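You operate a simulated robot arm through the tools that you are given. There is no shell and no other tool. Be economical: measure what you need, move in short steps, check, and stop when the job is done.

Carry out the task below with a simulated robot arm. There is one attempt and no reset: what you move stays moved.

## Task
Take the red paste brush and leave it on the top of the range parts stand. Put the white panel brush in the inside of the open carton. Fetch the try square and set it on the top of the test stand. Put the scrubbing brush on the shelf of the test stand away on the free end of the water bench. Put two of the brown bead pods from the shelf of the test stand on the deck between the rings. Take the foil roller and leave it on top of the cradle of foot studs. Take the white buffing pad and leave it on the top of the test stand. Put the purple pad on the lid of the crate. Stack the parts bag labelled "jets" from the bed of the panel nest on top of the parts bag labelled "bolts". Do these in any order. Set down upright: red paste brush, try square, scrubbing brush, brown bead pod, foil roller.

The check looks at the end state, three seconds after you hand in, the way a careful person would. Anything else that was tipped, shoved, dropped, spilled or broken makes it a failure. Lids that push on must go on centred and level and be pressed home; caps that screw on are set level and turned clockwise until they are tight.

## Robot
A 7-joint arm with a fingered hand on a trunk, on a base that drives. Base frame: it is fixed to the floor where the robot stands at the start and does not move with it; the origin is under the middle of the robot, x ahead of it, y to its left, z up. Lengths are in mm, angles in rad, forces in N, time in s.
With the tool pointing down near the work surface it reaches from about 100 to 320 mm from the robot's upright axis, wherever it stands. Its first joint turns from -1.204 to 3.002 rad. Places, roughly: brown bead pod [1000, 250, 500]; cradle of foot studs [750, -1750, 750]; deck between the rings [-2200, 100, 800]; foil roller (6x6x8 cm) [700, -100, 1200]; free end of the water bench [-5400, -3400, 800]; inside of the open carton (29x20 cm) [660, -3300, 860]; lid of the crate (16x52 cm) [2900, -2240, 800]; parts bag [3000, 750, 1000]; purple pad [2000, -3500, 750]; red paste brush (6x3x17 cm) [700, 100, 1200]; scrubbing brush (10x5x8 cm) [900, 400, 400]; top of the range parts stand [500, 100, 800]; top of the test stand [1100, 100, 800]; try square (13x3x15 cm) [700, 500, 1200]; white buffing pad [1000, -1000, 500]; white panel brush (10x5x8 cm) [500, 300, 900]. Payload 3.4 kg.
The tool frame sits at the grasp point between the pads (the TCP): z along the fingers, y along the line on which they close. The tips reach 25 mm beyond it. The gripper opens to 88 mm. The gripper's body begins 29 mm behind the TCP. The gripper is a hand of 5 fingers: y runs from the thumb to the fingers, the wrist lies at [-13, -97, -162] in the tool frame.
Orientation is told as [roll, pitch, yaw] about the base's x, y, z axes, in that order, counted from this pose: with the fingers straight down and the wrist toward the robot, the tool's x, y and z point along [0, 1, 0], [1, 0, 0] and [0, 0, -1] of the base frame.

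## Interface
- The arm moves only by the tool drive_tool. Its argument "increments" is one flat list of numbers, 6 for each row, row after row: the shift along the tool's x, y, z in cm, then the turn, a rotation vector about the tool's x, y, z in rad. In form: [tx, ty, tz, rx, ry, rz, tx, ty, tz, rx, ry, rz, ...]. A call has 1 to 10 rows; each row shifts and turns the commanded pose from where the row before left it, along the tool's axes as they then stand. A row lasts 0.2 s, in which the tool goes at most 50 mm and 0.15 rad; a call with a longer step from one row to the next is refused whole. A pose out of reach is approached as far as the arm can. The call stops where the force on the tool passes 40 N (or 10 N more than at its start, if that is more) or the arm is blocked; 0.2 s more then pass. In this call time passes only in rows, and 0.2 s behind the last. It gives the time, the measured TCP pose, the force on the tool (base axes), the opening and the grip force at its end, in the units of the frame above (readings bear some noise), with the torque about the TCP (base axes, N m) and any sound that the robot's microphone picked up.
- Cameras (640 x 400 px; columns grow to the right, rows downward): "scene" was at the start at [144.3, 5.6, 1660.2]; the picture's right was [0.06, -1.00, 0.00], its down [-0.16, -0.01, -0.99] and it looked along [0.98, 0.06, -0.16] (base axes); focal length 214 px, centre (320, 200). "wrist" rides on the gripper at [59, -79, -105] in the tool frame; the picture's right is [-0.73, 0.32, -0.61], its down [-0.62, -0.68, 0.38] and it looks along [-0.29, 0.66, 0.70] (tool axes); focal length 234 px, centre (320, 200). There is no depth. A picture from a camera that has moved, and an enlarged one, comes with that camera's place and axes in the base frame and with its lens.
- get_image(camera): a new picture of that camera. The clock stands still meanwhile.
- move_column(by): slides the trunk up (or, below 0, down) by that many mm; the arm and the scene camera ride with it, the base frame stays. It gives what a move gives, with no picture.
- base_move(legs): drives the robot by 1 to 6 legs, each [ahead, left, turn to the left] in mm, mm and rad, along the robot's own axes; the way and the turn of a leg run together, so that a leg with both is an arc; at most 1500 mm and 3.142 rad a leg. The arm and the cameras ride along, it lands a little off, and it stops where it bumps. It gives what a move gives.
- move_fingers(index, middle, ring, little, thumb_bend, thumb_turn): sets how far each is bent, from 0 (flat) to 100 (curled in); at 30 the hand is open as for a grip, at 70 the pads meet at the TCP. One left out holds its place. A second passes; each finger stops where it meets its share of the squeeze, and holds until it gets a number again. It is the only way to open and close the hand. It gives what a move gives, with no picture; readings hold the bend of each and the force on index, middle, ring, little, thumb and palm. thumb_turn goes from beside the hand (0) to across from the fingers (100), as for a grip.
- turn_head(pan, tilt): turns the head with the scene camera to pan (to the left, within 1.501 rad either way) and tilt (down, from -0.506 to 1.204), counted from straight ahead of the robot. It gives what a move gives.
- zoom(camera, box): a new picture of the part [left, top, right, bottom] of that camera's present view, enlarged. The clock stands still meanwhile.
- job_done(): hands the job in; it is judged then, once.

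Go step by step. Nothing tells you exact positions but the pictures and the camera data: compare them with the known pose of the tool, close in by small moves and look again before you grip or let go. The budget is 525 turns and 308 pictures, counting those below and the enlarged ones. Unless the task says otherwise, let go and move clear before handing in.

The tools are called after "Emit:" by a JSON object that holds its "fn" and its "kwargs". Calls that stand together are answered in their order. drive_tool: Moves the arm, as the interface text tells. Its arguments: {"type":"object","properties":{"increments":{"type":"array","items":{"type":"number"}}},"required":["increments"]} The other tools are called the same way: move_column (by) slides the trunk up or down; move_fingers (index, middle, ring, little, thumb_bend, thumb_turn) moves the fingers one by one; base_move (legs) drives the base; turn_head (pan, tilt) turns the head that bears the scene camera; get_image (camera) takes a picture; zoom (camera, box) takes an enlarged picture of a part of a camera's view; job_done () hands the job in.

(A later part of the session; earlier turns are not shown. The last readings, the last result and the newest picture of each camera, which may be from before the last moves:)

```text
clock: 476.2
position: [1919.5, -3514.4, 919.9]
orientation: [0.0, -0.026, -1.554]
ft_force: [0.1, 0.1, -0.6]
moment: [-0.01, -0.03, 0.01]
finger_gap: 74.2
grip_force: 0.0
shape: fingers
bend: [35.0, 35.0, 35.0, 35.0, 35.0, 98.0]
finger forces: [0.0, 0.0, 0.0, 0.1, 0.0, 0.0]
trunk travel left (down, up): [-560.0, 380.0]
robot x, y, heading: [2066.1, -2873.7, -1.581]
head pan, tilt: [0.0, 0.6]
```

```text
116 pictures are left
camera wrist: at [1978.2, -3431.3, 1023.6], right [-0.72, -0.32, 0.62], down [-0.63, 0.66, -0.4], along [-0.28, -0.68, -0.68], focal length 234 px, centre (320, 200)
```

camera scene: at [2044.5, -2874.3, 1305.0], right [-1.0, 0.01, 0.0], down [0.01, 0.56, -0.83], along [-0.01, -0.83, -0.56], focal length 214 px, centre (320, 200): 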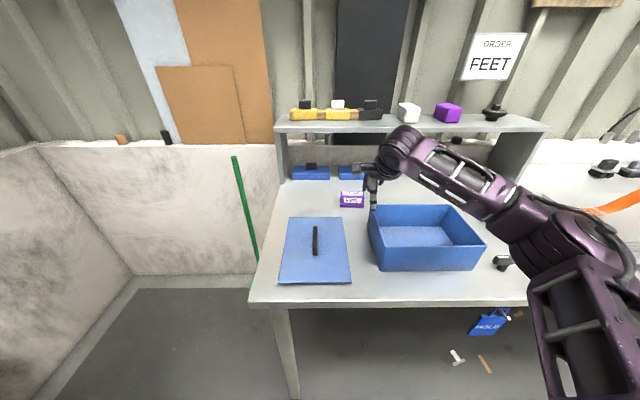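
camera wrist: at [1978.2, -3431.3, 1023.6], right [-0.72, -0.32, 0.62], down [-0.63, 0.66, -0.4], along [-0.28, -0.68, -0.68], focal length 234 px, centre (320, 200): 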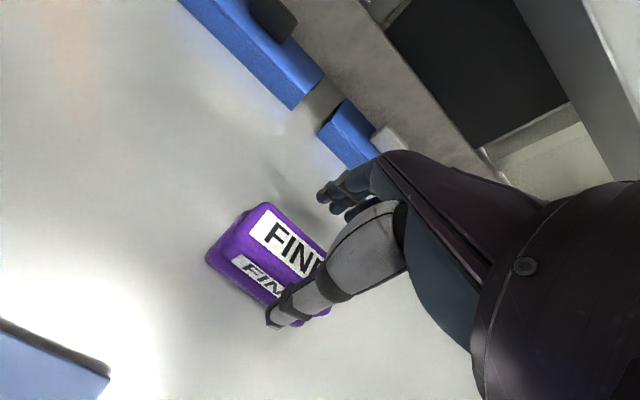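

Emit:
{"fn": "move_fingers", "kwargs": {"index": 27, "middle": 27, "ring": 27, "little": 27, "thumb_bend": 24}}

Emit:
{"fn": "drive_tool", "kwargs": {"increments": [0, -0.3, 2, 0, 0, 0, 0, 0, 1.4, 0, 0, 0]}}

Emit:
{"fn": "zoom", "kwargs": {"camera": "wrist", "box": [160, 150, 400, 370]}}

```text
clock: 477.2
position: [1919.9, -3514.8, 921.7]
orientation: [0.001, -0.024, -1.555]
ft_force: [0.7, -0.3, -0.1]
moment: [0.0, 0.02, 0.02]
finger_gap: 92.4
grip_force: 0.1
shape: fingers
bend: [27.0, 27.0, 27.0, 27.0, 24.0, 98.0]
finger forces: [0.0, 0.1, 0.1, 0.0, 0.1, 0.1]
trunk travel left (down, up): [-560.0, 380.0]
robot x, y, heading: [2059.6, -2875.6, -1.578]
head pan, tilt: [0.0, 0.6]
```

```text
clock: 477.8
position: [1920.1, -3514.7, 884.3]
orientation: [0.002, -0.025, -1.556]
ft_force: [0.0, 0.0, -0.4]
moment: [0.04, 0.05, -0.02]
finger_gap: 92.3
grip_force: 0.1
shape: fingers
bend: [27.0, 27.0, 27.0, 27.0, 24.0, 98.0]
finger forces: [0.1, 0.1, 0.1, 0.1, 0.0, 0.0]
trunk travel left (down, up): [-560.0, 380.0]
robot x, y, heading: [2063.0, -2877.1, -1.577]
head pan, tilt: [0.0, 0.6]
```

```text
1.82 times, centred on (280, 260) of wrist
camera zoom: at [1977.9, -3430.5, 987.4], right [-0.72, -0.32, 0.61], down [-0.63, 0.66, -0.4], along [-0.28, -0.68, -0.68], focal length 426 px, centre (393, 91)
```

zoom: 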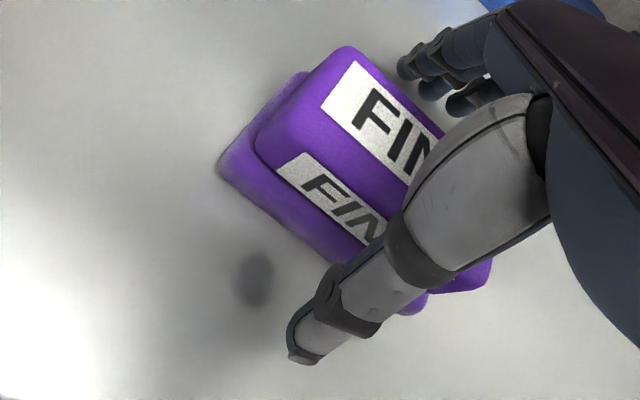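

Emit:
{"fn": "move_fingers", "kwargs": {"index": 78, "middle": 78, "ring": 78, "little": 70, "thumb_bend": 78}}

Emit:
{"fn": "drive_tool", "kwargs": {"increments": [0, 0, -2, 0, 0, 0, 0, 0, -4, 0, 0, 0, 0, 0, -4, 0, 0, 0]}}

Emit:
{"fn": "get_image", "kwargs": {"camera": "wrist"}}

```text
clock: 478.8
position: [1920.9, -3513.7, 888.5]
orientation: [0.0, -0.028, -1.555]
ft_force: [0.6, -0.5, 2.8]
moment: [-0.09, -0.07, -0.02]
finger_gap: 39.9
grip_force: 27.6
shape: fingers
bend: [73.0, 64.0, 75.0, 70.0, 45.0, 92.0]
finger forces: [15.7, 8.4, 6.6, 0.1, 24.8, 0.0]
trunk travel left (down, up): [-560.0, 380.0]
robot x, y, heading: [2059.5, -2874.6, -1.587]
head pan, tilt: [0.0, 0.6]
```

```text
clock: 479.6
position: [1920.7, -3510.4, 988.9]
orientation: [0.0, -0.027, -1.555]
ft_force: [0.5, -0.1, -0.8]
moment: [-0.02, -0.02, 0.0]
finger_gap: 39.4
grip_force: 24.7
shape: fingers
bend: [73.0, 73.0, 75.0, 70.0, 44.0, 92.0]
finger forces: [9.0, 8.3, 7.3, 0.0, 24.7, 0.0]
trunk travel left (down, up): [-560.0, 380.0]
robot x, y, heading: [2059.8, -2877.0, -1.582]
head pan, tilt: [0.0, 0.6]
```

```text
114 pictures are left
camera wrist: at [1978.4, -3425.7, 1090.9], right [-0.72, -0.32, 0.62], down [-0.63, 0.66, -0.4], along [-0.28, -0.68, -0.68], focal length 234 px, centre (320, 200)
```

wrist: 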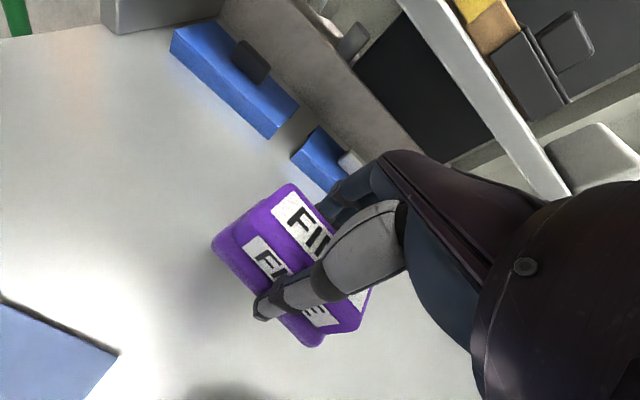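

Pad held. Retreat, raise, and turn toward the crate.

Emit:
{"fn": "base_move", "kwargs": {"legs": [[-150, 0, 0], [-330, -130, 0]]}}

Emit:
{"fn": "move_column", "kwargs": {"by": 250}}

Emit:
{"fn": "base_move", "kwargs": {"legs": [[0, -100, 0], [0, 0, 1.57]]}}

Emit:
{"fn": "turn_head", "kwargs": {"pan": 0.2, "tilt": 0.6}}

Emit:
{"fn": "get_image", "kwargs": {"camera": "scene"}}

```text
clock: 481.1
position: [1907.9, -3365.1, 987.3]
orientation: [0.0, -0.025, -1.568]
ft_force: [-0.4, -0.4, 0.5]
moment: [0.0, -0.04, 0.02]
finger_gap: 39.6
grip_force: 24.6
shape: fingers
bend: [73.0, 73.0, 75.0, 70.0, 44.0, 92.0]
finger forces: [8.9, 8.2, 7.4, 0.1, 24.7, 0.0]
trunk travel left (down, up): [-560.0, 380.0]
robot x, y, heading: [2059.6, -2730.9, -1.594]
head pan, tilt: [0.0, 0.6]
stopped in leg 2: the robot was blocked; the commanded pose is now the measured one
```

```text
clock: 483.7
position: [1907.3, -3363.2, 1239.2]
orientation: [0.0, -0.027, -1.568]
ft_force: [-0.7, -0.1, -0.7]
moment: [0.03, -0.03, 0.0]
finger_gap: 39.5
grip_force: 24.7
shape: fingers
bend: [73.0, 73.0, 75.0, 70.0, 44.0, 92.0]
finger forces: [8.8, 8.2, 7.3, 0.1, 24.8, 0.0]
trunk travel left (down, up): [-810.0, 130.0]
robot x, y, heading: [2054.0, -2729.9, -1.592]
head pan, tilt: [0.0, 0.6]
```

```text
clock: 488.7
position: [2589.1, -2884.6, 1237.5]
orientation: [0.0, -0.028, -0.007]
ft_force: [0.4, 0.9, -0.7]
moment: [0.01, -0.02, -0.04]
finger_gap: 39.2
grip_force: 23.6
shape: fingers
bend: [73.0, 73.0, 75.0, 70.0, 44.0, 93.0]
finger forces: [8.2, 7.9, 6.8, 0.0, 23.3, 0.0]
trunk travel left (down, up): [-810.0, 130.0]
robot x, y, heading: [1958.4, -2728.7, -0.03]
head pan, tilt: [0.0, 0.6]
```

```text
clock: 489.4
position: [2590.0, -2885.4, 1238.6]
orientation: [0.0, -0.027, -0.008]
ft_force: [-0.8, 0.5, -1.0]
moment: [0.01, 0.0, -0.01]
finger_gap: 39.3
grip_force: 23.1
shape: fingers
bend: [73.0, 73.0, 75.0, 70.0, 44.0, 93.0]
finger forces: [8.3, 8.0, 6.8, 0.0, 23.3, 0.0]
trunk travel left (down, up): [-810.0, 130.0]
robot x, y, heading: [1957.3, -2730.9, -0.041]
head pan, tilt: [0.201, 0.6]
```

```text
113 pictures are left
camera scene: at [2097.3, -2716.2, 1555.0], right [0.16, -0.99, 0.0], down [-0.56, -0.09, -0.82], along [0.81, 0.14, -0.57], focal length 214 px, centre (320, 200)
```

scene: 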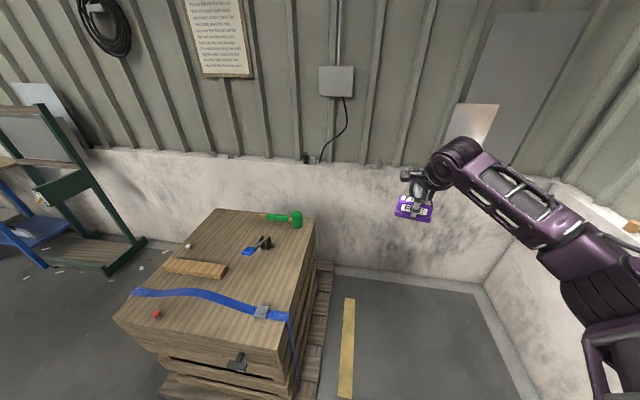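

The crate is to the north; I'll turn to face +y, stay clear of the pallet, and go to its south side.

Emit:
{"fn": "base_move", "kwargs": {"legs": [[0, 0, 1.61], [-190, 0, 0], [0, 450, 0]]}}

```text
clock: 497.2
position: [1637.9, -2285.2, 1238.1]
orientation: [0.0, -0.026, 1.608]
ft_force: [0.2, 0.6, -0.7]
moment: [-0.03, 0.01, 0.0]
finger_gap: 38.9
grip_force: 21.4
shape: fingers
bend: [73.0, 74.0, 75.0, 70.0, 45.0, 93.0]
finger forces: [8.3, 7.1, 6.2, 0.0, 22.0, 0.0]
trunk travel left (down, up): [-810.0, 130.0]
robot x, y, heading: [1511.3, -2922.0, 1.581]
head pan, tilt: [0.201, 0.6]
```

Wrong direction there; now strafe right (toward +x).

Emit:
{"fn": "base_move", "kwargs": {"legs": [[0, -950, 0], [-155, 0, 0], [0, -275, 0]]}}

Emit:
{"fn": "turn_head", "kwargs": {"pan": 0.0, "tilt": 0.7}}

Emit:
{"fn": "get_image", "kwargs": {"camera": "scene"}}

Emit:
{"fn": "get_image", "kwargs": {"camera": "wrist"}}

```text
clock: 504.7
position: [2863.1, -2423.6, 1238.6]
orientation: [0.0, -0.026, 1.617]
ft_force: [-0.7, 0.0, -0.8]
moment: [-0.02, 0.01, -0.02]
finger_gap: 39.0
grip_force: 22.2
shape: fingers
bend: [73.0, 74.0, 75.0, 70.0, 45.0, 93.0]
finger forces: [8.0, 7.1, 6.4, 0.0, 22.0, 0.1]
trunk travel left (down, up): [-810.0, 130.0]
robot x, y, heading: [2742.9, -3063.2, 1.585]
head pan, tilt: [0.201, 0.6]
```

```text
clock: 505.4
position: [2863.0, -2423.5, 1237.5]
orientation: [0.0, -0.026, 1.617]
ft_force: [-0.9, 0.0, -2.0]
moment: [-0.02, 0.02, 0.04]
finger_gap: 38.8
grip_force: 21.5
shape: fingers
bend: [73.0, 74.0, 75.0, 70.0, 45.0, 93.0]
finger forces: [8.2, 7.1, 6.3, 0.0, 22.0, 0.0]
trunk travel left (down, up): [-810.0, 130.0]
robot x, y, heading: [2739.8, -3062.9, 1.586]
head pan, tilt: [0.0, 0.7]
```

```text
112 pictures are left
camera scene: at [2739.2, -2927.3, 1546.4], right [1.0, 0.02, 0.0], down [0.01, -0.64, -0.77], along [-0.01, 0.76, -0.64], focal length 214 px, centre (320, 200)
```

scene: 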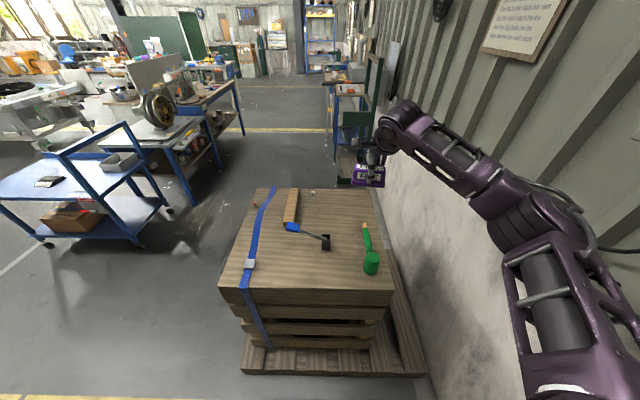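

```text
111 pictures are left
camera wrist: at [2808.3, -2506.4, 1340.2], right [0.71, 0.34, 0.61], down [0.65, -0.64, -0.4], along [0.26, 0.69, -0.68], focal length 234 px, centre (320, 200)
```

wrist: 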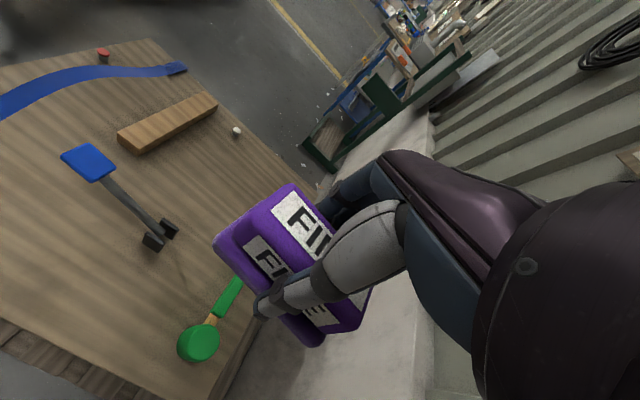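

Free spot on the lid at about (2845,-2370), left of the mallet. Shift there and lower with the trunk.

Emit:
{"fn": "base_move", "kwargs": {"legs": [[53, 20, 0]]}}

Emit:
{"fn": "move_column", "kwargs": {"by": -290}}

Emit:
{"fn": "get_image", "kwargs": {"camera": "wrist"}}

Emit:
{"fn": "get_image", "kwargs": {"camera": "scene"}}

```text
clock: 506.4
position: [2842.3, -2373.5, 1239.4]
orientation: [0.001, -0.027, 1.615]
ft_force: [0.0, 0.5, -0.5]
moment: [-0.01, 0.0, -0.01]
finger_gap: 39.1
grip_force: 21.9
shape: fingers
bend: [73.0, 74.0, 75.0, 70.0, 45.0, 93.0]
finger forces: [8.1, 7.2, 6.4, 0.0, 22.0, 0.1]
trunk travel left (down, up): [-810.0, 130.0]
robot x, y, heading: [2718.6, -3010.6, 1.59]
head pan, tilt: [0.0, 0.7]
```

```text
clock: 509.3
position: [2842.4, -2371.4, 948.7]
orientation: [0.0, -0.027, 1.615]
ft_force: [-0.6, 0.4, -0.6]
moment: [0.02, 0.0, -0.01]
finger_gap: 38.8
grip_force: 22.1
shape: fingers
bend: [73.0, 74.0, 75.0, 70.0, 45.0, 93.0]
finger forces: [8.1, 7.1, 6.4, 0.0, 21.9, 0.1]
trunk travel left (down, up): [-520.0, 420.0]
robot x, y, heading: [2717.6, -3012.7, 1.591]
head pan, tilt: [0.0, 0.7]
```

```text
110 pictures are left
camera wrist: at [2787.3, -2454.4, 1050.5], right [0.71, 0.34, 0.62], down [0.65, -0.64, -0.4], along [0.26, 0.69, -0.68], focal length 234 px, centre (320, 200)
```

wrist: 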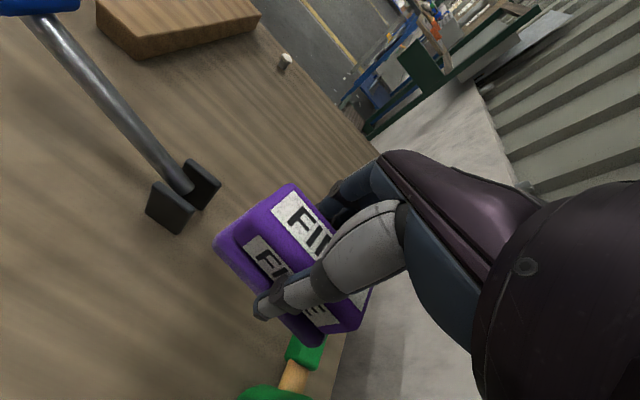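

```text
109 pictures are left
camera scene: at [2717.9, -2875.4, 1256.4], right [1.0, 0.02, 0.0], down [0.01, -0.64, -0.76], along [-0.01, 0.76, -0.64], focal length 214 px, centre (320, 200)
```

scene: 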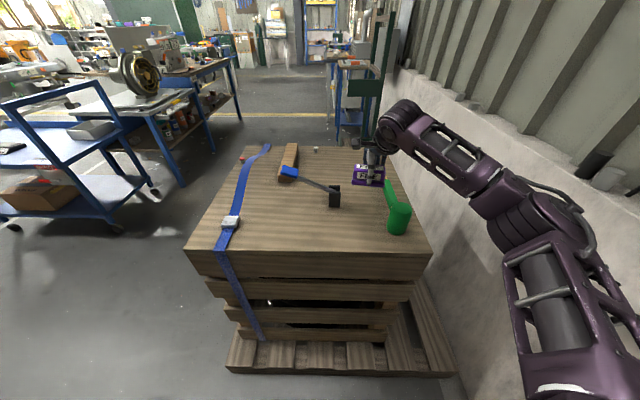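

Lid at z≈805. Shift 12 mm away from the mallet handle, lower to contact.

Emit:
{"fn": "drive_tool", "kwargs": {"increments": [1.2, 0, 3, 0, 0, 0, 0, 0, 3, 0, 0, 0, 0, 0, 2, 0, 0, 0]}}

Emit:
{"fn": "drive_tool", "kwargs": {"increments": [0, 0, 1, 0, 0, 0]}}

Emit:
{"fn": "drive_tool", "kwargs": {"increments": [0, 0, 0.8, 0, 0, 0]}}

Emit:
{"fn": "drive_tool", "kwargs": {"increments": [0, 0, 0.8, 0, 0, 0]}}

```text
clock: 510.1
position: [2830.0, -2370.6, 868.1]
orientation: [0.001, -0.026, 1.616]
ft_force: [0.7, -0.1, -1.2]
moment: [0.03, -0.04, -0.03]
finger_gap: 38.7
grip_force: 21.6
shape: fingers
bend: [73.0, 74.0, 75.0, 70.0, 45.0, 93.0]
finger forces: [8.0, 7.0, 6.3, 0.1, 21.8, 0.1]
trunk travel left (down, up): [-520.0, 420.0]
robot x, y, heading: [2717.7, -3010.0, 1.589]
head pan, tilt: [0.0, 0.7]
```

```text
clock: 510.5
position: [2830.5, -2369.7, 857.0]
orientation: [-0.001, -0.026, 1.616]
ft_force: [0.0, -0.3, -0.2]
moment: [0.0, -0.01, -0.02]
finger_gap: 39.0
grip_force: 21.5
shape: fingers
bend: [73.0, 74.0, 75.0, 70.0, 45.0, 93.0]
finger forces: [8.1, 7.0, 6.4, 0.0, 21.8, 0.0]
trunk travel left (down, up): [-520.0, 420.0]
robot x, y, heading: [2715.9, -3007.8, 1.587]
head pan, tilt: [0.0, 0.7]
```

```text
clock: 510.9
position: [2829.2, -2368.9, 850.8]
orientation: [0.0, -0.027, 1.615]
ft_force: [0.5, -0.3, -1.0]
moment: [0.0, 0.01, 0.03]
finger_gap: 38.9
grip_force: 21.6
shape: fingers
bend: [73.0, 74.0, 75.0, 70.0, 45.0, 93.0]
finger forces: [7.8, 7.0, 6.5, 0.1, 21.8, 0.0]
trunk travel left (down, up): [-520.0, 420.0]
robot x, y, heading: [2719.1, -3007.9, 1.587]
head pan, tilt: [0.0, 0.7]
```

```text
clock: 511.3
position: [2830.0, -2368.6, 841.7]
orientation: [0.0, -0.025, 1.615]
ft_force: [-0.5, 0.6, -0.4]
moment: [0.01, 0.03, 0.0]
finger_gap: 38.7
grip_force: 20.8
shape: fingers
bend: [73.0, 74.0, 76.0, 70.0, 45.0, 93.0]
finger forces: [8.0, 7.0, 6.3, 0.0, 21.8, 0.0]
trunk travel left (down, up): [-520.0, 420.0]
robot x, y, heading: [2719.9, -3010.1, 1.585]
head pan, tilt: [0.0, 0.7]
```

Emit:
{"fn": "drive_tool", "kwargs": {"increments": [0, 0, 0.8, 0, 0, 0]}}

Emit:
{"fn": "drive_tool", "kwargs": {"increments": [0, 0, 0.7, 0, 0, 0]}}

Emit:
{"fn": "zoom", "kwargs": {"camera": "wrist", "box": [160, 150, 400, 380]}}

```text
clock: 511.7
position: [2830.3, -2369.6, 838.4]
orientation: [0.0, -0.034, 1.614]
ft_force: [2.8, 1.2, 14.5]
moment: [0.25, 0.1, 0.04]
finger_gap: 39.2
grip_force: 27.7
shape: fingers
bend: [73.0, 74.0, 76.0, 70.0, 44.0, 93.0]
finger forces: [16.5, 7.3, 6.6, 0.0, 25.1, 0.0]
trunk travel left (down, up): [-520.0, 420.0]
robot x, y, heading: [2720.3, -3009.2, 1.594]
head pan, tilt: [0.0, 0.7]
```

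```text
clock: 512.3
position: [2830.6, -2366.9, 836.6]
orientation: [0.004, -0.051, 1.615]
ft_force: [1.3, -3.4, 15.3]
moment: [0.01, 0.07, 0.02]
finger_gap: 39.7
grip_force: 32.1
shape: fingers
bend: [74.0, 74.0, 76.0, 70.0, 45.0, 93.0]
finger forces: [22.0, 6.7, 6.4, 0.0, 28.0, 0.0]
trunk travel left (down, up): [-520.0, 420.0]
robot x, y, heading: [2717.9, -3007.1, 1.591]
head pan, tilt: [0.0, 0.7]
stopped in row 1: the force on the tool passed its limit at 41 N (the readings are from after the stop); the commanded pose is now the measured one
```

```text
1.74 times, centred on (280, 265) of wrist
camera zoom: at [2775.9, -2453.1, 937.7], right [0.72, 0.32, 0.62], down [0.65, -0.63, -0.42], along [0.26, 0.7, -0.66], focal length 407 px, centre (390, 87)
```

zoom: 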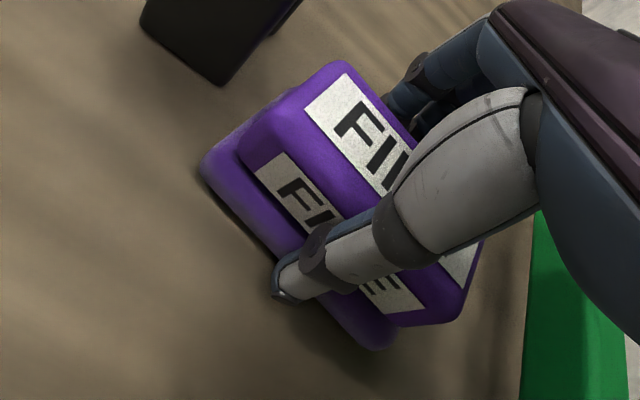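

On the lid. Release and lift.

Emit:
{"fn": "move_fingers", "kwargs": {"index": 42, "middle": 42, "ring": 42, "little": 42, "thumb_bend": 30}}

Emit:
{"fn": "move_fingers", "kwargs": {"index": 27, "middle": 27, "ring": 27, "little": 27, "thumb_bend": 25}}

Emit:
{"fn": "move_column", "kwargs": {"by": 400}}

Emit:
{"fn": "get_image", "kwargs": {"camera": "wrist"}}

```text
clock: 513.3
position: [2829.7, -2367.4, 832.7]
orientation: [0.004, -0.042, 1.615]
ft_force: [0.5, 1.3, -0.2]
moment: [0.01, -0.04, -0.02]
finger_gap: 72.1
grip_force: 0.2
shape: fingers
bend: [42.0, 42.0, 42.0, 42.0, 30.0, 97.0]
finger forces: [0.1, 0.1, 0.1, 0.1, 0.1, 0.0]
trunk travel left (down, up): [-520.0, 420.0]
robot x, y, heading: [2718.5, -3007.9, 1.589]
head pan, tilt: [0.0, 0.7]
```

```text
clock: 514.3
position: [2828.9, -2366.1, 832.6]
orientation: [0.005, -0.043, 1.613]
ft_force: [0.0, -0.4, 0.2]
moment: [-0.02, -0.02, 0.02]
finger_gap: 91.6
grip_force: 0.1
shape: fingers
bend: [27.0, 27.0, 27.0, 27.0, 25.0, 97.0]
finger forces: [0.0, 0.0, 0.0, 0.1, 0.0, 0.1]
trunk travel left (down, up): [-520.0, 420.0]
robot x, y, heading: [2719.4, -3011.4, 1.589]
head pan, tilt: [0.0, 0.7]
```

```text
clock: 518.1
position: [2830.5, -2365.7, 1232.8]
orientation: [0.005, -0.043, 1.613]
ft_force: [-0.8, 0.1, 0.0]
moment: [0.01, 0.01, 0.0]
finger_gap: 91.7
grip_force: 0.0
shape: fingers
bend: [27.0, 27.0, 27.0, 27.0, 25.0, 97.0]
finger forces: [0.0, 0.1, 0.1, 0.1, 0.0, 0.1]
trunk travel left (down, up): [-920.0, 20.0]
robot x, y, heading: [2719.2, -3009.8, 1.588]
head pan, tilt: [0.0, 0.7]
```

```text
107 pictures are left
camera wrist: at [2775.8, -2450.6, 1333.7], right [0.71, 0.33, 0.62], down [0.65, -0.64, -0.41], along [0.26, 0.7, -0.67], focal length 234 px, centre (320, 200)
```

wrist: 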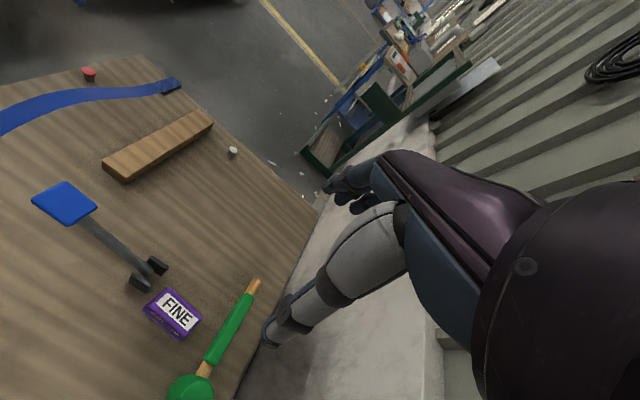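

Purple pad is on the crate lid. Next the white buffing pad under the polishing table; drive west then north to see it.

Emit:
{"fn": "base_move", "kwargs": {"legs": [[95, 0, 0], [0, 1300, 0], [700, 0, 0]]}}

Emit:
{"fn": "turn_head", "kwargs": {"pan": 0.35, "tilt": 0.4}}

Emit:
{"fn": "get_image", "kwargs": {"camera": "scene"}}

```text
clock: 522.4
position: [2136.0, -2254.9, 1232.3]
orientation: [0.001, -0.042, 1.847]
ft_force: [0.3, 0.2, 0.1]
moment: [-0.04, -0.05, 0.02]
finger_gap: 91.3
grip_force: 0.0
shape: fingers
bend: [27.0, 27.0, 27.0, 27.0, 25.0, 98.0]
finger forces: [0.0, 0.0, 0.1, 0.0, 0.0, 0.0]
trunk travel left (down, up): [-920.0, 20.0]
robot x, y, heading: [2176.9, -2906.4, 1.82]
head pan, tilt: [0.0, 0.7]
stopped in leg 2: the robot was blocked; the commanded pose is now the measured one
```

```text
clock: 523.2
position: [2136.1, -2256.6, 1232.9]
orientation: [0.002, -0.043, 1.847]
ft_force: [-1.2, -0.2, 0.5]
moment: [0.0, 0.02, 0.02]
finger_gap: 91.6
grip_force: 0.1
shape: fingers
bend: [27.0, 27.0, 27.0, 27.0, 25.0, 98.0]
finger forces: [0.2, 0.0, 0.0, 0.1, 0.1, 0.0]
trunk travel left (down, up): [-920.0, 20.0]
robot x, y, heading: [2175.8, -2906.5, 1.828]
head pan, tilt: [0.351, 0.4]
```

```text
106 pictures are left
camera scene: at [2112.7, -2783.6, 1683.1], right [0.83, 0.56, 0.0], down [0.22, -0.32, -0.92], along [-0.52, 0.76, -0.39], focal length 214 px, centre (320, 200)
```

scene: 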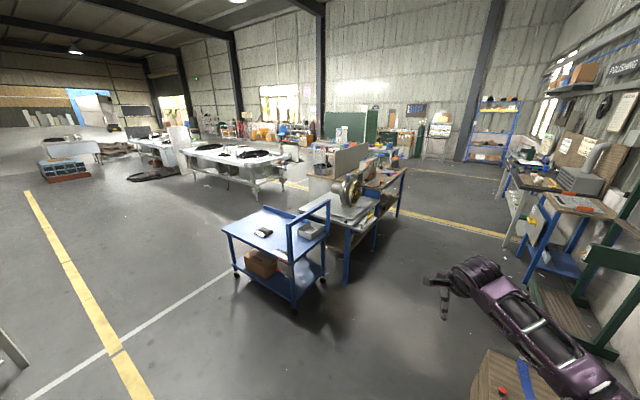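

I bumped something and yawed. Correct heading, step back 25 mm, then go left.

Emit:
{"fn": "base_move", "kwargs": {"legs": [[-30, 0, 0], [0, 0, -0.25]]}}

Emit:
{"fn": "base_move", "kwargs": {"legs": [[0, 700, 0]]}}

```text
clock: 524.0
position: [2139.0, -2255.3, 1233.2]
orientation: [0.003, -0.041, 1.845]
ft_force: [-0.3, 0.3, 0.1]
moment: [0.0, 0.03, -0.04]
finger_gap: 91.9
grip_force: 0.1
shape: fingers
bend: [27.0, 27.0, 27.0, 27.0, 25.0, 98.0]
finger forces: [0.1, 0.0, 0.1, 0.0, 0.0, 0.0]
trunk travel left (down, up): [-920.0, 20.0]
robot x, y, heading: [2178.2, -2909.1, 1.814]
head pan, tilt: [0.351, 0.4]
stopped in leg 1: the robot was blocked; the commanded pose is now the measured one
```

```text
clock: 524.8
position: [2131.8, -2254.0, 1231.8]
orientation: [0.003, -0.04, 1.848]
ft_force: [-0.5, 0.2, 0.0]
moment: [0.01, 0.0, -0.01]
finger_gap: 91.9
grip_force: 0.0
shape: fingers
bend: [27.0, 27.0, 27.0, 27.0, 25.0, 98.0]
finger forces: [0.0, 0.0, 0.0, 0.0, 0.0, 0.0]
trunk travel left (down, up): [-920.0, 20.0]
robot x, y, heading: [2172.3, -2911.3, 1.823]
head pan, tilt: [0.351, 0.4]
stopped in leg 1: the robot was blocked; the commanded pose is now the measured one
```

Emit:
{"fn": "base_move", "kwargs": {"legs": [[20, 0, 0]]}}

Emit:
{"fn": "base_move", "kwargs": {"legs": [[0, 0, -0.25]]}}

Emit:
{"fn": "turn_head", "kwargs": {"pan": 1.3, "tilt": 1.0}}

Emit:
{"fn": "get_image", "kwargs": {"camera": "scene"}}

```text
clock: 525.5
position: [2127.4, -2240.5, 1234.6]
orientation: [0.002, -0.046, 1.851]
ft_force: [0.1, 0.2, -0.5]
moment: [0.07, -0.01, 0.0]
finger_gap: 91.7
grip_force: 0.1
shape: fingers
bend: [27.0, 27.0, 27.0, 27.0, 25.0, 98.0]
finger forces: [0.0, 0.0, 0.0, 0.0, 0.1, 0.1]
trunk travel left (down, up): [-920.0, 20.0]
robot x, y, heading: [2166.6, -2888.2, 1.826]
head pan, tilt: [0.351, 0.4]
```

```text
clock: 526.8
position: [2287.2, -2246.8, 1232.5]
orientation: [0.001, -0.04, 1.603]
ft_force: [0.2, 0.8, 0.2]
moment: [-0.02, 0.0, 0.03]
finger_gap: 91.7
grip_force: 0.1
shape: fingers
bend: [27.0, 27.0, 27.0, 27.0, 25.0, 98.0]
finger forces: [0.1, 0.0, 0.0, 0.0, 0.1, 0.0]
trunk travel left (down, up): [-920.0, 20.0]
robot x, y, heading: [2165.1, -2884.9, 1.571]
head pan, tilt: [0.351, 0.4]
```

```text
clock: 528.0
position: [2288.2, -2245.8, 1233.3]
orientation: [0.0, -0.042, 1.602]
ft_force: [0.0, -0.1, -0.7]
moment: [-0.06, 0.01, 0.01]
finger_gap: 91.9
grip_force: 0.0
shape: fingers
bend: [27.0, 27.0, 27.0, 27.0, 25.0, 98.0]
finger forces: [0.0, 0.1, 0.0, 0.0, 0.0, 0.0]
trunk travel left (down, up): [-920.0, 20.0]
robot x, y, heading: [2166.7, -2886.0, 1.581]
head pan, tilt: [1.3, 1.0]
```

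```text
105 pictures are left
camera scene: at [2101.7, -2821.0, 1633.0], right [0.26, 0.96, 0.0], down [0.81, -0.22, -0.54], along [-0.52, 0.14, -0.84], focal length 214 px, centre (320, 200)
```

scene: 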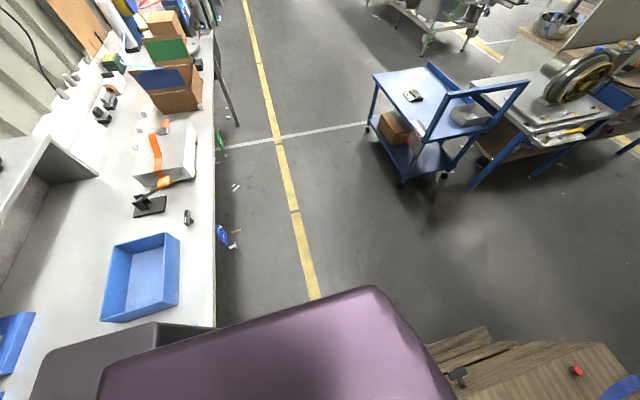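

Freed. Strafe left now, then north.

Emit:
{"fn": "base_move", "kwargs": {"legs": [[0, 650, 0], [700, 0, 0]]}}

Emit:
{"fn": "turn_head", "kwargs": {"pan": 0.6, "tilt": 0.45}}

Emit:
{"fn": "get_image", "kwargs": {"camera": "scene"}}

```text
clock: 535.1
position: [1625.4, -1549.6, 1234.1]
orientation: [0.003, -0.042, 1.609]
ft_force: [1.3, 0.6, 0.3]
moment: [-0.01, -0.03, -0.02]
finger_gap: 91.9
grip_force: 0.1
shape: fingers
bend: [27.0, 27.0, 27.0, 27.0, 25.0, 98.0]
finger forces: [0.0, 0.0, 0.1, 0.0, 0.0, 0.1]
trunk travel left (down, up): [-920.0, 20.0]
robot x, y, heading: [1508.9, -2195.5, 1.584]
head pan, tilt: [1.3, 1.0]
```

```text
clock: 536.2
position: [1625.2, -1549.8, 1233.4]
orientation: [0.001, -0.041, 1.609]
ft_force: [0.1, -0.2, -1.0]
moment: [-0.01, 0.01, -0.03]
finger_gap: 91.8
grip_force: 0.0
shape: fingers
bend: [27.0, 27.0, 27.0, 27.0, 25.0, 98.0]
finger forces: [0.0, 0.0, 0.0, 0.0, 0.0, 0.1]
trunk travel left (down, up): [-920.0, 20.0]
robot x, y, heading: [1511.6, -2193.6, 1.586]
head pan, tilt: [0.6, 0.45]
```

```text
104 pictures are left
camera scene: at [1458.1, -2068.5, 1678.5], right [0.82, 0.58, 0.0], down [0.25, -0.36, -0.9], along [-0.52, 0.74, -0.44], focal length 214 px, centre (320, 200)
```

scene: 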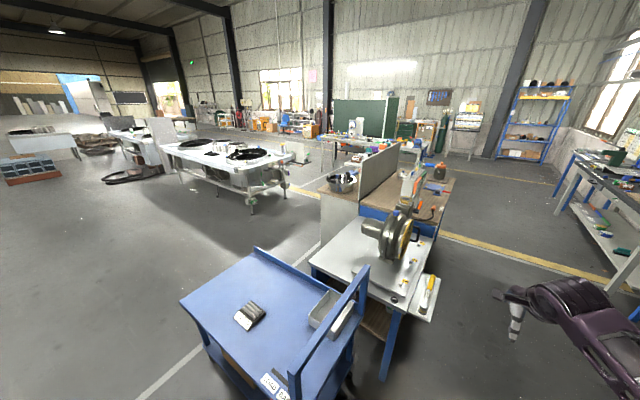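

The polishing table is north-west. Drive around to its east side and look under it with the trunk lowered.

Emit:
{"fn": "base_move", "kwargs": {"legs": [[0, -480, 0], [1150, 0, 0], [0, -80, 0], [0, 0, 1.57]]}}

Emit:
{"fn": "move_column", "kwargs": {"by": -400}}

Emit:
{"fn": "move_column", "kwargs": {"by": -350}}

Emit:
{"fn": "turn_head", "kwargs": {"pan": 0.0, "tilt": 0.35}}

Emit:
{"fn": "get_image", "kwargs": {"camera": "scene"}}

```text
clock: 549.0
position: [1407.8, -916.4, 1232.9]
orientation: [0.002, -0.043, -3.102]
ft_force: [0.2, -0.5, -0.2]
moment: [0.0, -0.02, -0.03]
finger_gap: 91.6
grip_force: 0.0
shape: fingers
bend: [27.0, 27.0, 27.0, 27.0, 25.0, 98.0]
finger forces: [0.0, 0.0, 0.0, 0.1, 0.0, 0.1]
trunk travel left (down, up): [-920.0, 20.0]
robot x, y, heading: [2050.4, -1031.3, -3.129]
head pan, tilt: [0.6, 0.45]
```

```text
clock: 552.8
position: [1406.8, -916.7, 831.9]
orientation: [0.0, -0.043, -3.101]
ft_force: [0.0, 0.7, -0.2]
moment: [-0.01, 0.01, -0.01]
finger_gap: 91.7
grip_force: 0.1
shape: fingers
bend: [27.0, 27.0, 27.0, 27.0, 25.0, 98.0]
finger forces: [0.1, 0.0, 0.0, 0.1, 0.1, 0.0]
trunk travel left (down, up): [-520.0, 420.0]
robot x, y, heading: [2053.8, -1027.9, -3.121]
head pan, tilt: [0.6, 0.45]
```

```text
clock: 554.1
position: [1405.2, -916.8, 763.2]
orientation: [0.01, -0.081, -3.099]
ft_force: [7.4, 1.2, 25.6]
moment: [0.21, 1.42, -0.11]
finger_gap: 91.7
grip_force: 13.0
shape: fingers
bend: [27.0, 30.0, 27.0, 27.0, 25.0, 98.0]
finger forces: [1.2, 24.2, 0.1, 0.1, 0.0, 0.0]
trunk travel left (down, up): [-433.0, 507.0]
robot x, y, heading: [2051.2, -1028.3, -3.131]
head pan, tilt: [0.6, 0.45]
stopped: the force on the tool passed its limit at 49 N (the readings are from after the stop); the commanded pose is now the measured one
```

```text
clock: 555.1
position: [1407.2, -916.8, 761.3]
orientation: [0.008, -0.076, -3.099]
ft_force: [8.9, 1.1, 32.1]
moment: [0.21, 1.83, -0.16]
finger_gap: 93.7
grip_force: 15.9
shape: fingers
bend: [26.0, 30.0, 27.0, 27.0, 25.0, 98.0]
finger forces: [2.2, 29.0, 0.4, 0.0, 0.0, 0.1]
trunk travel left (down, up): [-433.0, 507.0]
robot x, y, heading: [2049.8, -1026.9, -3.126]
head pan, tilt: [0.0, 0.351]
```

```text
103 pictures are left
camera scene: at [1917.4, -1033.0, 1201.6], right [-0.01, 1.0, 0.0], down [0.34, 0.01, -0.94], along [-0.94, -0.01, -0.34], focal length 214 px, centre (320, 200)
```

scene: 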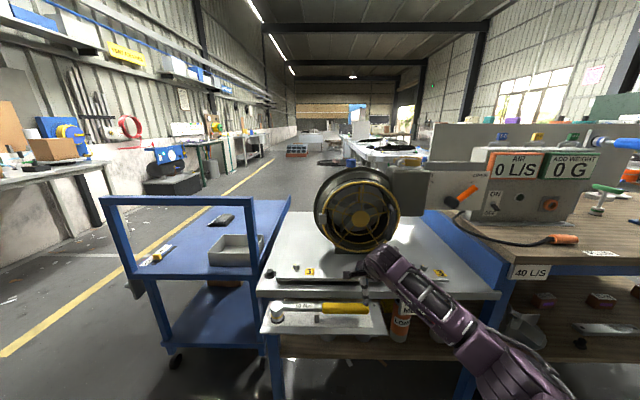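

The hand touched the table's edge. Lift, back away 300 mm, then lower to look beneath.

Emit:
{"fn": "move_column", "kwargs": {"by": 100}}

Emit:
{"fn": "base_move", "kwargs": {"legs": [[-280, 0, 0]]}}

Emit:
{"fn": "move_column", "kwargs": {"by": -400}}

Emit:
{"fn": "get_image", "kwargs": {"camera": "scene"}}

```text
clock: 556.4
position: [1404.6, -917.8, 854.3]
orientation: [0.007, -0.065, -3.102]
ft_force: [0.4, -0.2, 0.4]
moment: [0.0, -0.02, 0.01]
finger_gap: 91.8
grip_force: 0.0
shape: fingers
bend: [27.0, 27.0, 27.0, 27.0, 25.0, 98.0]
finger forces: [0.1, 0.0, 0.1, 0.1, 0.1, 0.1]
trunk travel left (down, up): [-533.0, 407.0]
robot x, y, heading: [2052.3, -1031.8, -3.131]
head pan, tilt: [0.0, 0.351]
```

```text
clock: 558.4
position: [1683.3, -913.1, 854.6]
orientation: [0.006, -0.069, -3.102]
ft_force: [0.0, -1.2, 0.1]
moment: [0.0, 0.0, -0.04]
finger_gap: 91.9
grip_force: 0.0
shape: fingers
bend: [27.0, 27.0, 27.0, 27.0, 25.0, 98.0]
finger forces: [0.0, 0.1, 0.1, 0.1, 0.0, 0.1]
trunk travel left (down, up): [-533.0, 407.0]
robot x, y, heading: [2330.6, -1027.1, -3.13]
head pan, tilt: [0.0, 0.351]
```

```text
clock: 562.2
position: [1684.2, -913.0, 454.9]
orientation: [0.007, -0.065, -3.103]
ft_force: [-0.6, 0.6, -0.5]
moment: [0.04, -0.01, -0.01]
finger_gap: 92.1
grip_force: 0.1
shape: fingers
bend: [27.0, 27.0, 27.0, 27.0, 25.0, 98.0]
finger forces: [0.1, 0.1, 0.0, 0.0, 0.0, 0.1]
trunk travel left (down, up): [-133.0, 807.0]
robot x, y, heading: [2327.5, -1026.7, -3.132]
head pan, tilt: [0.0, 0.351]
```

```text
102 pictures are left
camera scene: at [2188.9, -1028.5, 900.5], right [-0.01, 1.0, 0.0], down [0.34, 0.0, -0.94], along [-0.94, -0.01, -0.34], focal length 214 px, centre (320, 200)
```

scene: 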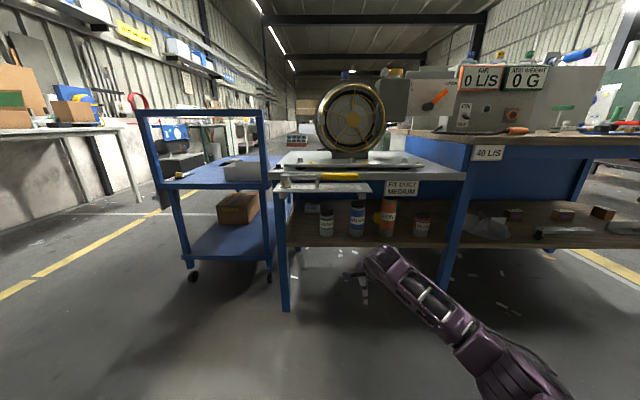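

Emit:
{"fn": "zoom", "kwargs": {"camera": "scene", "box": [260, 160, 520, 260]}}

```text
2.46 times, centred on (390, 210) of scene
camera zoom: at [2188.9, -1028.5, 900.5], right [-0.01, 1.0, 0.0], down [0.34, 0.0, -0.94], along [-0.94, -0.01, -0.34], focal length 528 px, centre (148, 175)
```

zoom: 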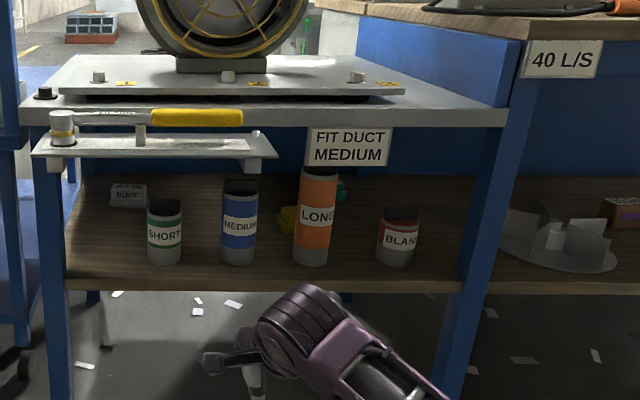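

The white "BUFF" pad is on the lower shelf at about (1011,-1089), behind the SHORT can and under an overhanging tray. I'll go in with a nearly straight, level arm at shoulder line y≈-1095 with the fingers pitched forward ~0.35 rad. Set that posture in free air first.

Emit:
{"fn": "move_column", "kwargs": {"by": -90}}

Emit:
{"fn": "drive_tool", "kwargs": {"increments": [-2.5, 1, -2, -0.1, 0, 0, -2.5, 1, -2, -0.1, 0, 0, -2.5, 1, -2, -0.1, 0, 0, -2.5, 2, -2, -0.05, 0, 0, -2.5, 2, -2, 0, 0, 0, -1, 3, -1, 0, 0, 0, 0, 3, 0, 0, 0, 0]}}

Emit:
{"fn": "get_image", "kwargs": {"camera": "scene"}}

```text
clock: 563.4
position: [1683.0, -913.3, 364.8]
orientation: [0.006, -0.066, -3.101]
ft_force: [0.8, -0.3, 0.0]
moment: [0.0, 0.0, -0.01]
finger_gap: 92.0
grip_force: 0.1
shape: fingers
bend: [27.0, 27.0, 27.0, 27.0, 25.0, 98.0]
finger forces: [0.0, 0.0, 0.0, 0.0, 0.0, 0.0]
trunk travel left (down, up): [-43.0, 897.0]
robot x, y, heading: [2329.5, -1026.6, -3.131]
head pan, tilt: [0.0, 0.351]
```

```text
clock: 565.0
position: [1586.8, -779.6, 515.3]
orientation: [0.009, -0.415, -3.103]
ft_force: [-0.5, -0.1, -0.3]
moment: [-0.02, -0.01, 0.03]
finger_gap: 92.3
grip_force: 0.0
shape: fingers
bend: [27.0, 27.0, 27.0, 27.0, 25.0, 98.0]
finger forces: [0.1, 0.0, 0.1, 0.0, 0.0, 0.0]
trunk travel left (down, up): [-43.0, 897.0]
robot x, y, heading: [2330.5, -1027.6, -3.126]
head pan, tilt: [0.0, 0.351]
```

```text
100 pictures are left
camera scene: at [2188.9, -1028.3, 810.5], right [-0.01, 1.0, 0.0], down [0.34, 0.0, -0.94], along [-0.94, -0.01, -0.34], focal length 214 px, centre (320, 200)
```

scene: 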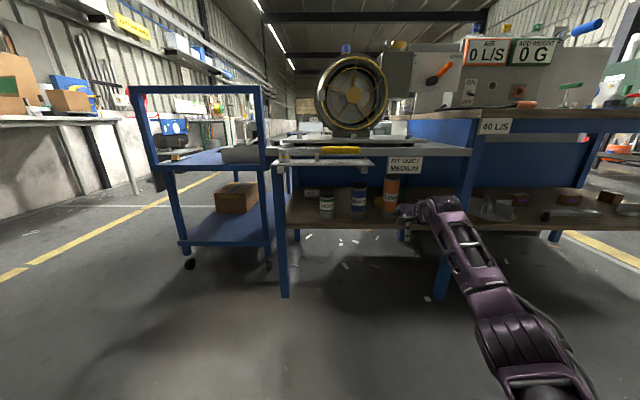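

Emit:
{"fn": "move_column", "kwargs": {"by": -40}}

Emit:
{"fn": "base_move", "kwargs": {"legs": [[0, 312, 0], [170, 0, 0]]}}

Emit:
{"fn": "get_image", "kwargs": {"camera": "wrist"}}

Emit:
{"fn": "get_image", "kwargs": {"camera": "scene"}}

```text
clock: 565.9
position: [1586.1, -779.8, 474.1]
orientation: [0.009, -0.418, -3.103]
ft_force: [-0.4, -0.3, -0.9]
moment: [0.03, -0.01, 0.02]
finger_gap: 92.1
grip_force: 0.1
shape: fingers
bend: [27.0, 27.0, 27.0, 27.0, 25.0, 98.0]
finger forces: [0.0, 0.1, 0.1, 0.0, 0.1, 0.0]
trunk travel left (down, up): [-3.0, 937.0]
robot x, y, heading: [2330.5, -1023.9, -3.131]
head pan, tilt: [0.0, 0.351]
```

```text
clock: 569.0
position: [1418.3, -1097.7, 474.4]
orientation: [0.01, -0.416, -3.102]
ft_force: [0.5, 0.0, -0.1]
moment: [0.02, -0.05, 0.01]
finger_gap: 92.2
grip_force: 0.1
shape: fingers
bend: [27.0, 27.0, 27.0, 27.0, 25.0, 98.0]
finger forces: [0.1, 0.1, 0.0, 0.0, 0.1, 0.0]
trunk travel left (down, up): [-3.0, 937.0]
robot x, y, heading: [2162.7, -1346.1, -3.131]
head pan, tilt: [0.0, 0.351]
```

```text
99 pictures are left
camera wrist: at [1535.8, -1150.0, 537.8], right [-0.08, 0.73, 0.68], down [0.44, 0.64, -0.63], along [-0.89, 0.25, -0.37], focal length 234 px, centre (320, 200)
```

wrist: 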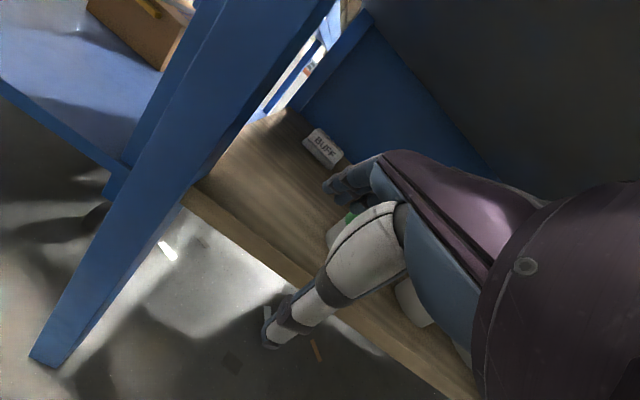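

```text
98 pictures are left
camera scene: at [2022.1, -1344.9, 770.5], right [-0.01, 1.0, 0.0], down [0.34, 0.0, -0.94], along [-0.94, -0.01, -0.34], focal length 214 px, centre (320, 200)
```

scene: 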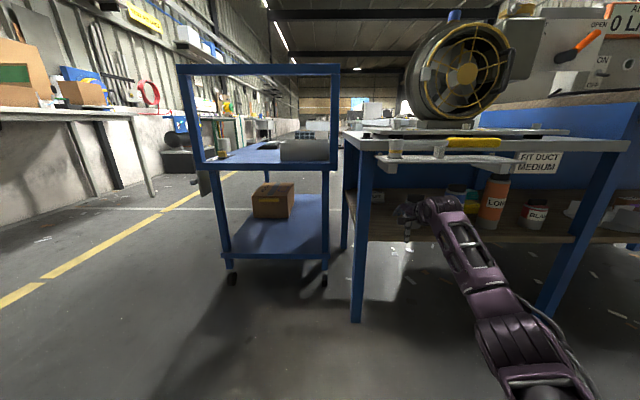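

The can and leg leave too narrow a gap from the east. The south end is open between the leg and the cart, so I'll come in diagonally from the south-east. First back out, turn to heading 2.6 and swing the arm right.

Emit:
{"fn": "base_move", "kwargs": {"legs": [[-120, 0, 0], [0, 0, -0.55]]}}

Emit:
{"fn": "drive_tool", "kwargs": {"increments": [-4, 0, 0, 0, 0, -0.04, -4, 0, 0, 0, 0, -0.04, -4, 0, 0, 0, 0, -0.04, -4, 0, 0, 0, 0, 0, -4, 0, 0, 0, 0, 0, -1.4, 0, 0, 0, 0, 0]}}

```text
clock: 571.8
position: [1774.9, -746.0, 473.6]
orientation: [0.008, -0.415, 2.635]
ft_force: [0.5, 1.0, -0.7]
moment: [-0.01, -0.02, 0.02]
finger_gap: 92.0
grip_force: 0.1
shape: fingers
bend: [27.0, 27.0, 27.0, 27.0, 25.0, 98.0]
finger forces: [0.1, 0.0, 0.2, 0.0, 0.1, 0.0]
trunk travel left (down, up): [-3.0, 937.0]
robot x, y, heading: [2284.4, -1344.2, 2.608]
head pan, tilt: [0.0, 0.351]
```

```text
clock: 573.2
position: [1877.0, -621.0, 464.9]
orientation: [-0.043, -0.414, 2.764]
ft_force: [0.1, 0.6, -0.6]
moment: [0.0, 0.02, 0.02]
finger_gap: 92.0
grip_force: 0.2
shape: fingers
bend: [27.0, 27.0, 27.0, 27.0, 25.0, 98.0]
finger forces: [0.0, 0.0, 0.0, 0.0, 0.0, 0.0]
out of reach, approached as far as the arm can: row 3, 4, 5, 6
trunk travel left (down, up): [-3.0, 937.0]
robot x, y, heading: [2284.7, -1341.0, 2.611]
head pan, tilt: [0.0, 0.351]
```

Nearly straight arm pose is set. Drive to the entry point south-east of the table.

Emit:
{"fn": "base_move", "kwargs": {"legs": [[165, 281, 0], [-310, 529, 0], [278, 163, 0]]}}

Emit:
{"fn": "turn_head", "kwargs": {"pan": -0.4, "tilt": 0.4}}

Emit:
{"fn": "get_image", "kwargs": {"camera": "scene"}}

Emit:
{"fn": "get_image", "kwargs": {"camera": "wrist"}}

```text
clock: 580.2
position: [1272.0, -1395.5, 463.6]
orientation: [-0.042, -0.413, 2.762]
ft_force: [0.2, 0.9, -0.2]
moment: [0.03, 0.02, 0.0]
finger_gap: 92.0
grip_force: 0.0
shape: fingers
bend: [27.0, 27.0, 27.0, 27.0, 25.0, 98.0]
finger forces: [0.0, 0.1, 0.0, 0.0, 0.0, 0.0]
trunk travel left (down, up): [-3.0, 937.0]
robot x, y, heading: [1673.9, -2116.8, 2.609]
head pan, tilt: [0.0, 0.351]
```

```text
clock: 581.0
position: [1271.0, -1394.3, 464.6]
orientation: [-0.044, -0.412, 2.76]
ft_force: [-0.1, -0.1, -0.8]
moment: [-0.01, 0.01, 0.0]
finger_gap: 92.1
grip_force: 0.0
shape: fingers
bend: [27.0, 27.0, 27.0, 27.0, 25.0, 98.0]
finger forces: [0.0, 0.1, 0.0, 0.0, 0.0, 0.0]
trunk travel left (down, up): [-3.0, 937.0]
robot x, y, heading: [1673.9, -2117.6, 2.608]
head pan, tilt: [-0.4, 0.4]
```

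```text
97 pictures are left
camera scene: at [1578.6, -2015.7, 766.0], right [0.8, 0.59, 0.0], down [0.23, -0.31, -0.92], along [-0.55, 0.74, -0.39], focal length 214 px, centre (320, 200)
```

scene: 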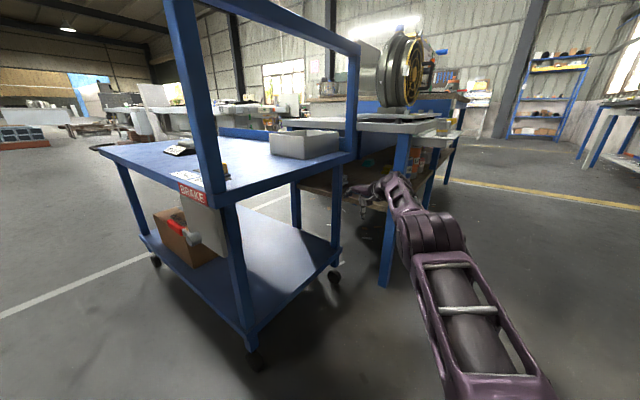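

```text
96 pictures are left
camera wrist: at [1353.1, -1495.0, 525.4], right [0.22, 0.66, 0.71], down [0.68, 0.42, -0.6], along [-0.69, 0.62, -0.36], focal length 234 px, centre (320, 200)
```

wrist: 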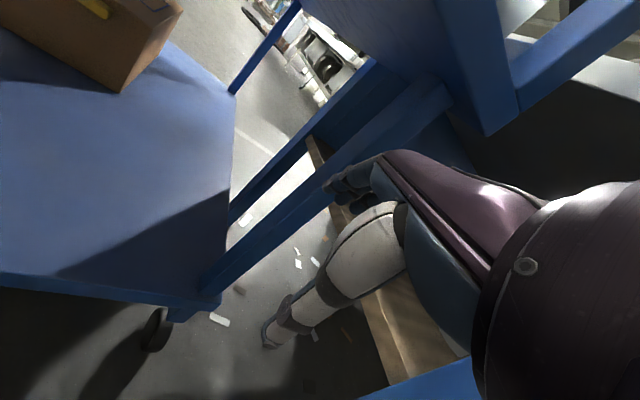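

The hand path must pass midway between cart leg (1146,-1310) and table leg (1359,-1207). Align the tool with the entry direction and shift right.

Emit:
{"fn": "drive_tool", "kwargs": {"increments": [0, 0, 0, 0.05, 0, 0.12, 0, 0, 0, 0, 0, 0.12, 0, 0, 0, 0, 0, 0.12, 0, 0, 0, 0, 0, 0.12]}}

Emit:
{"fn": "base_move", "kwargs": {"legs": [[-26, -76, 0]]}}

Emit:
{"fn": "get_image", "kwargs": {"camera": "wrist"}}

Emit:
{"fn": "get_image", "kwargs": {"camera": "scene"}}

```text
clock: 582.0
position: [1261.6, -1381.8, 466.6]
orientation: [0.14, -0.338, 2.246]
ft_force: [-0.5, -0.8, 0.4]
moment: [0.02, 0.02, 0.01]
finger_gap: 91.9
grip_force: 0.0
shape: fingers
bend: [27.0, 27.0, 27.0, 27.0, 25.0, 98.0]
finger forces: [0.0, 0.0, 0.1, 0.0, 0.0, 0.0]
out of reach, approached as far as the arm can: row 2, 3, 4
trunk travel left (down, up): [-3.0, 937.0]
robot x, y, heading: [1674.7, -2116.4, 2.608]
head pan, tilt: [-0.4, 0.4]
```

```text
clock: 583.1
position: [1322.7, -1329.4, 466.5]
orientation: [0.14, -0.338, 2.247]
ft_force: [-1.2, -1.0, -0.6]
moment: [0.01, 0.05, 0.02]
finger_gap: 91.9
grip_force: 0.0
shape: fingers
bend: [27.0, 27.0, 27.0, 27.0, 25.0, 98.0]
finger forces: [0.0, 0.0, 0.1, 0.0, 0.0, 0.0]
trunk travel left (down, up): [-3.0, 937.0]
robot x, y, heading: [1734.4, -2062.6, 2.607]
head pan, tilt: [-0.4, 0.4]
```

```text
95 pictures are left
camera wrist: at [1359.1, -1442.6, 544.8], right [0.54, 0.61, 0.58], down [0.75, -0.03, -0.67], along [-0.39, 0.79, -0.47], focal length 234 px, centre (320, 200)
```

wrist: 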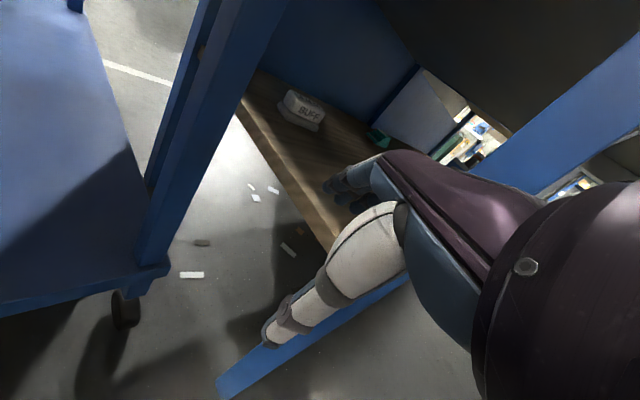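

```text
94 pictures are left
camera scene: at [1639.7, -1963.9, 766.0], right [0.81, 0.59, 0.0], down [0.23, -0.31, -0.92], along [-0.55, 0.74, -0.39], focal length 214 px, centre (320, 200)
```

scene: 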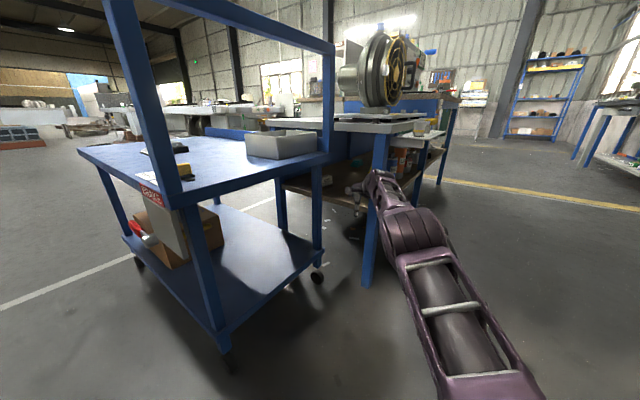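

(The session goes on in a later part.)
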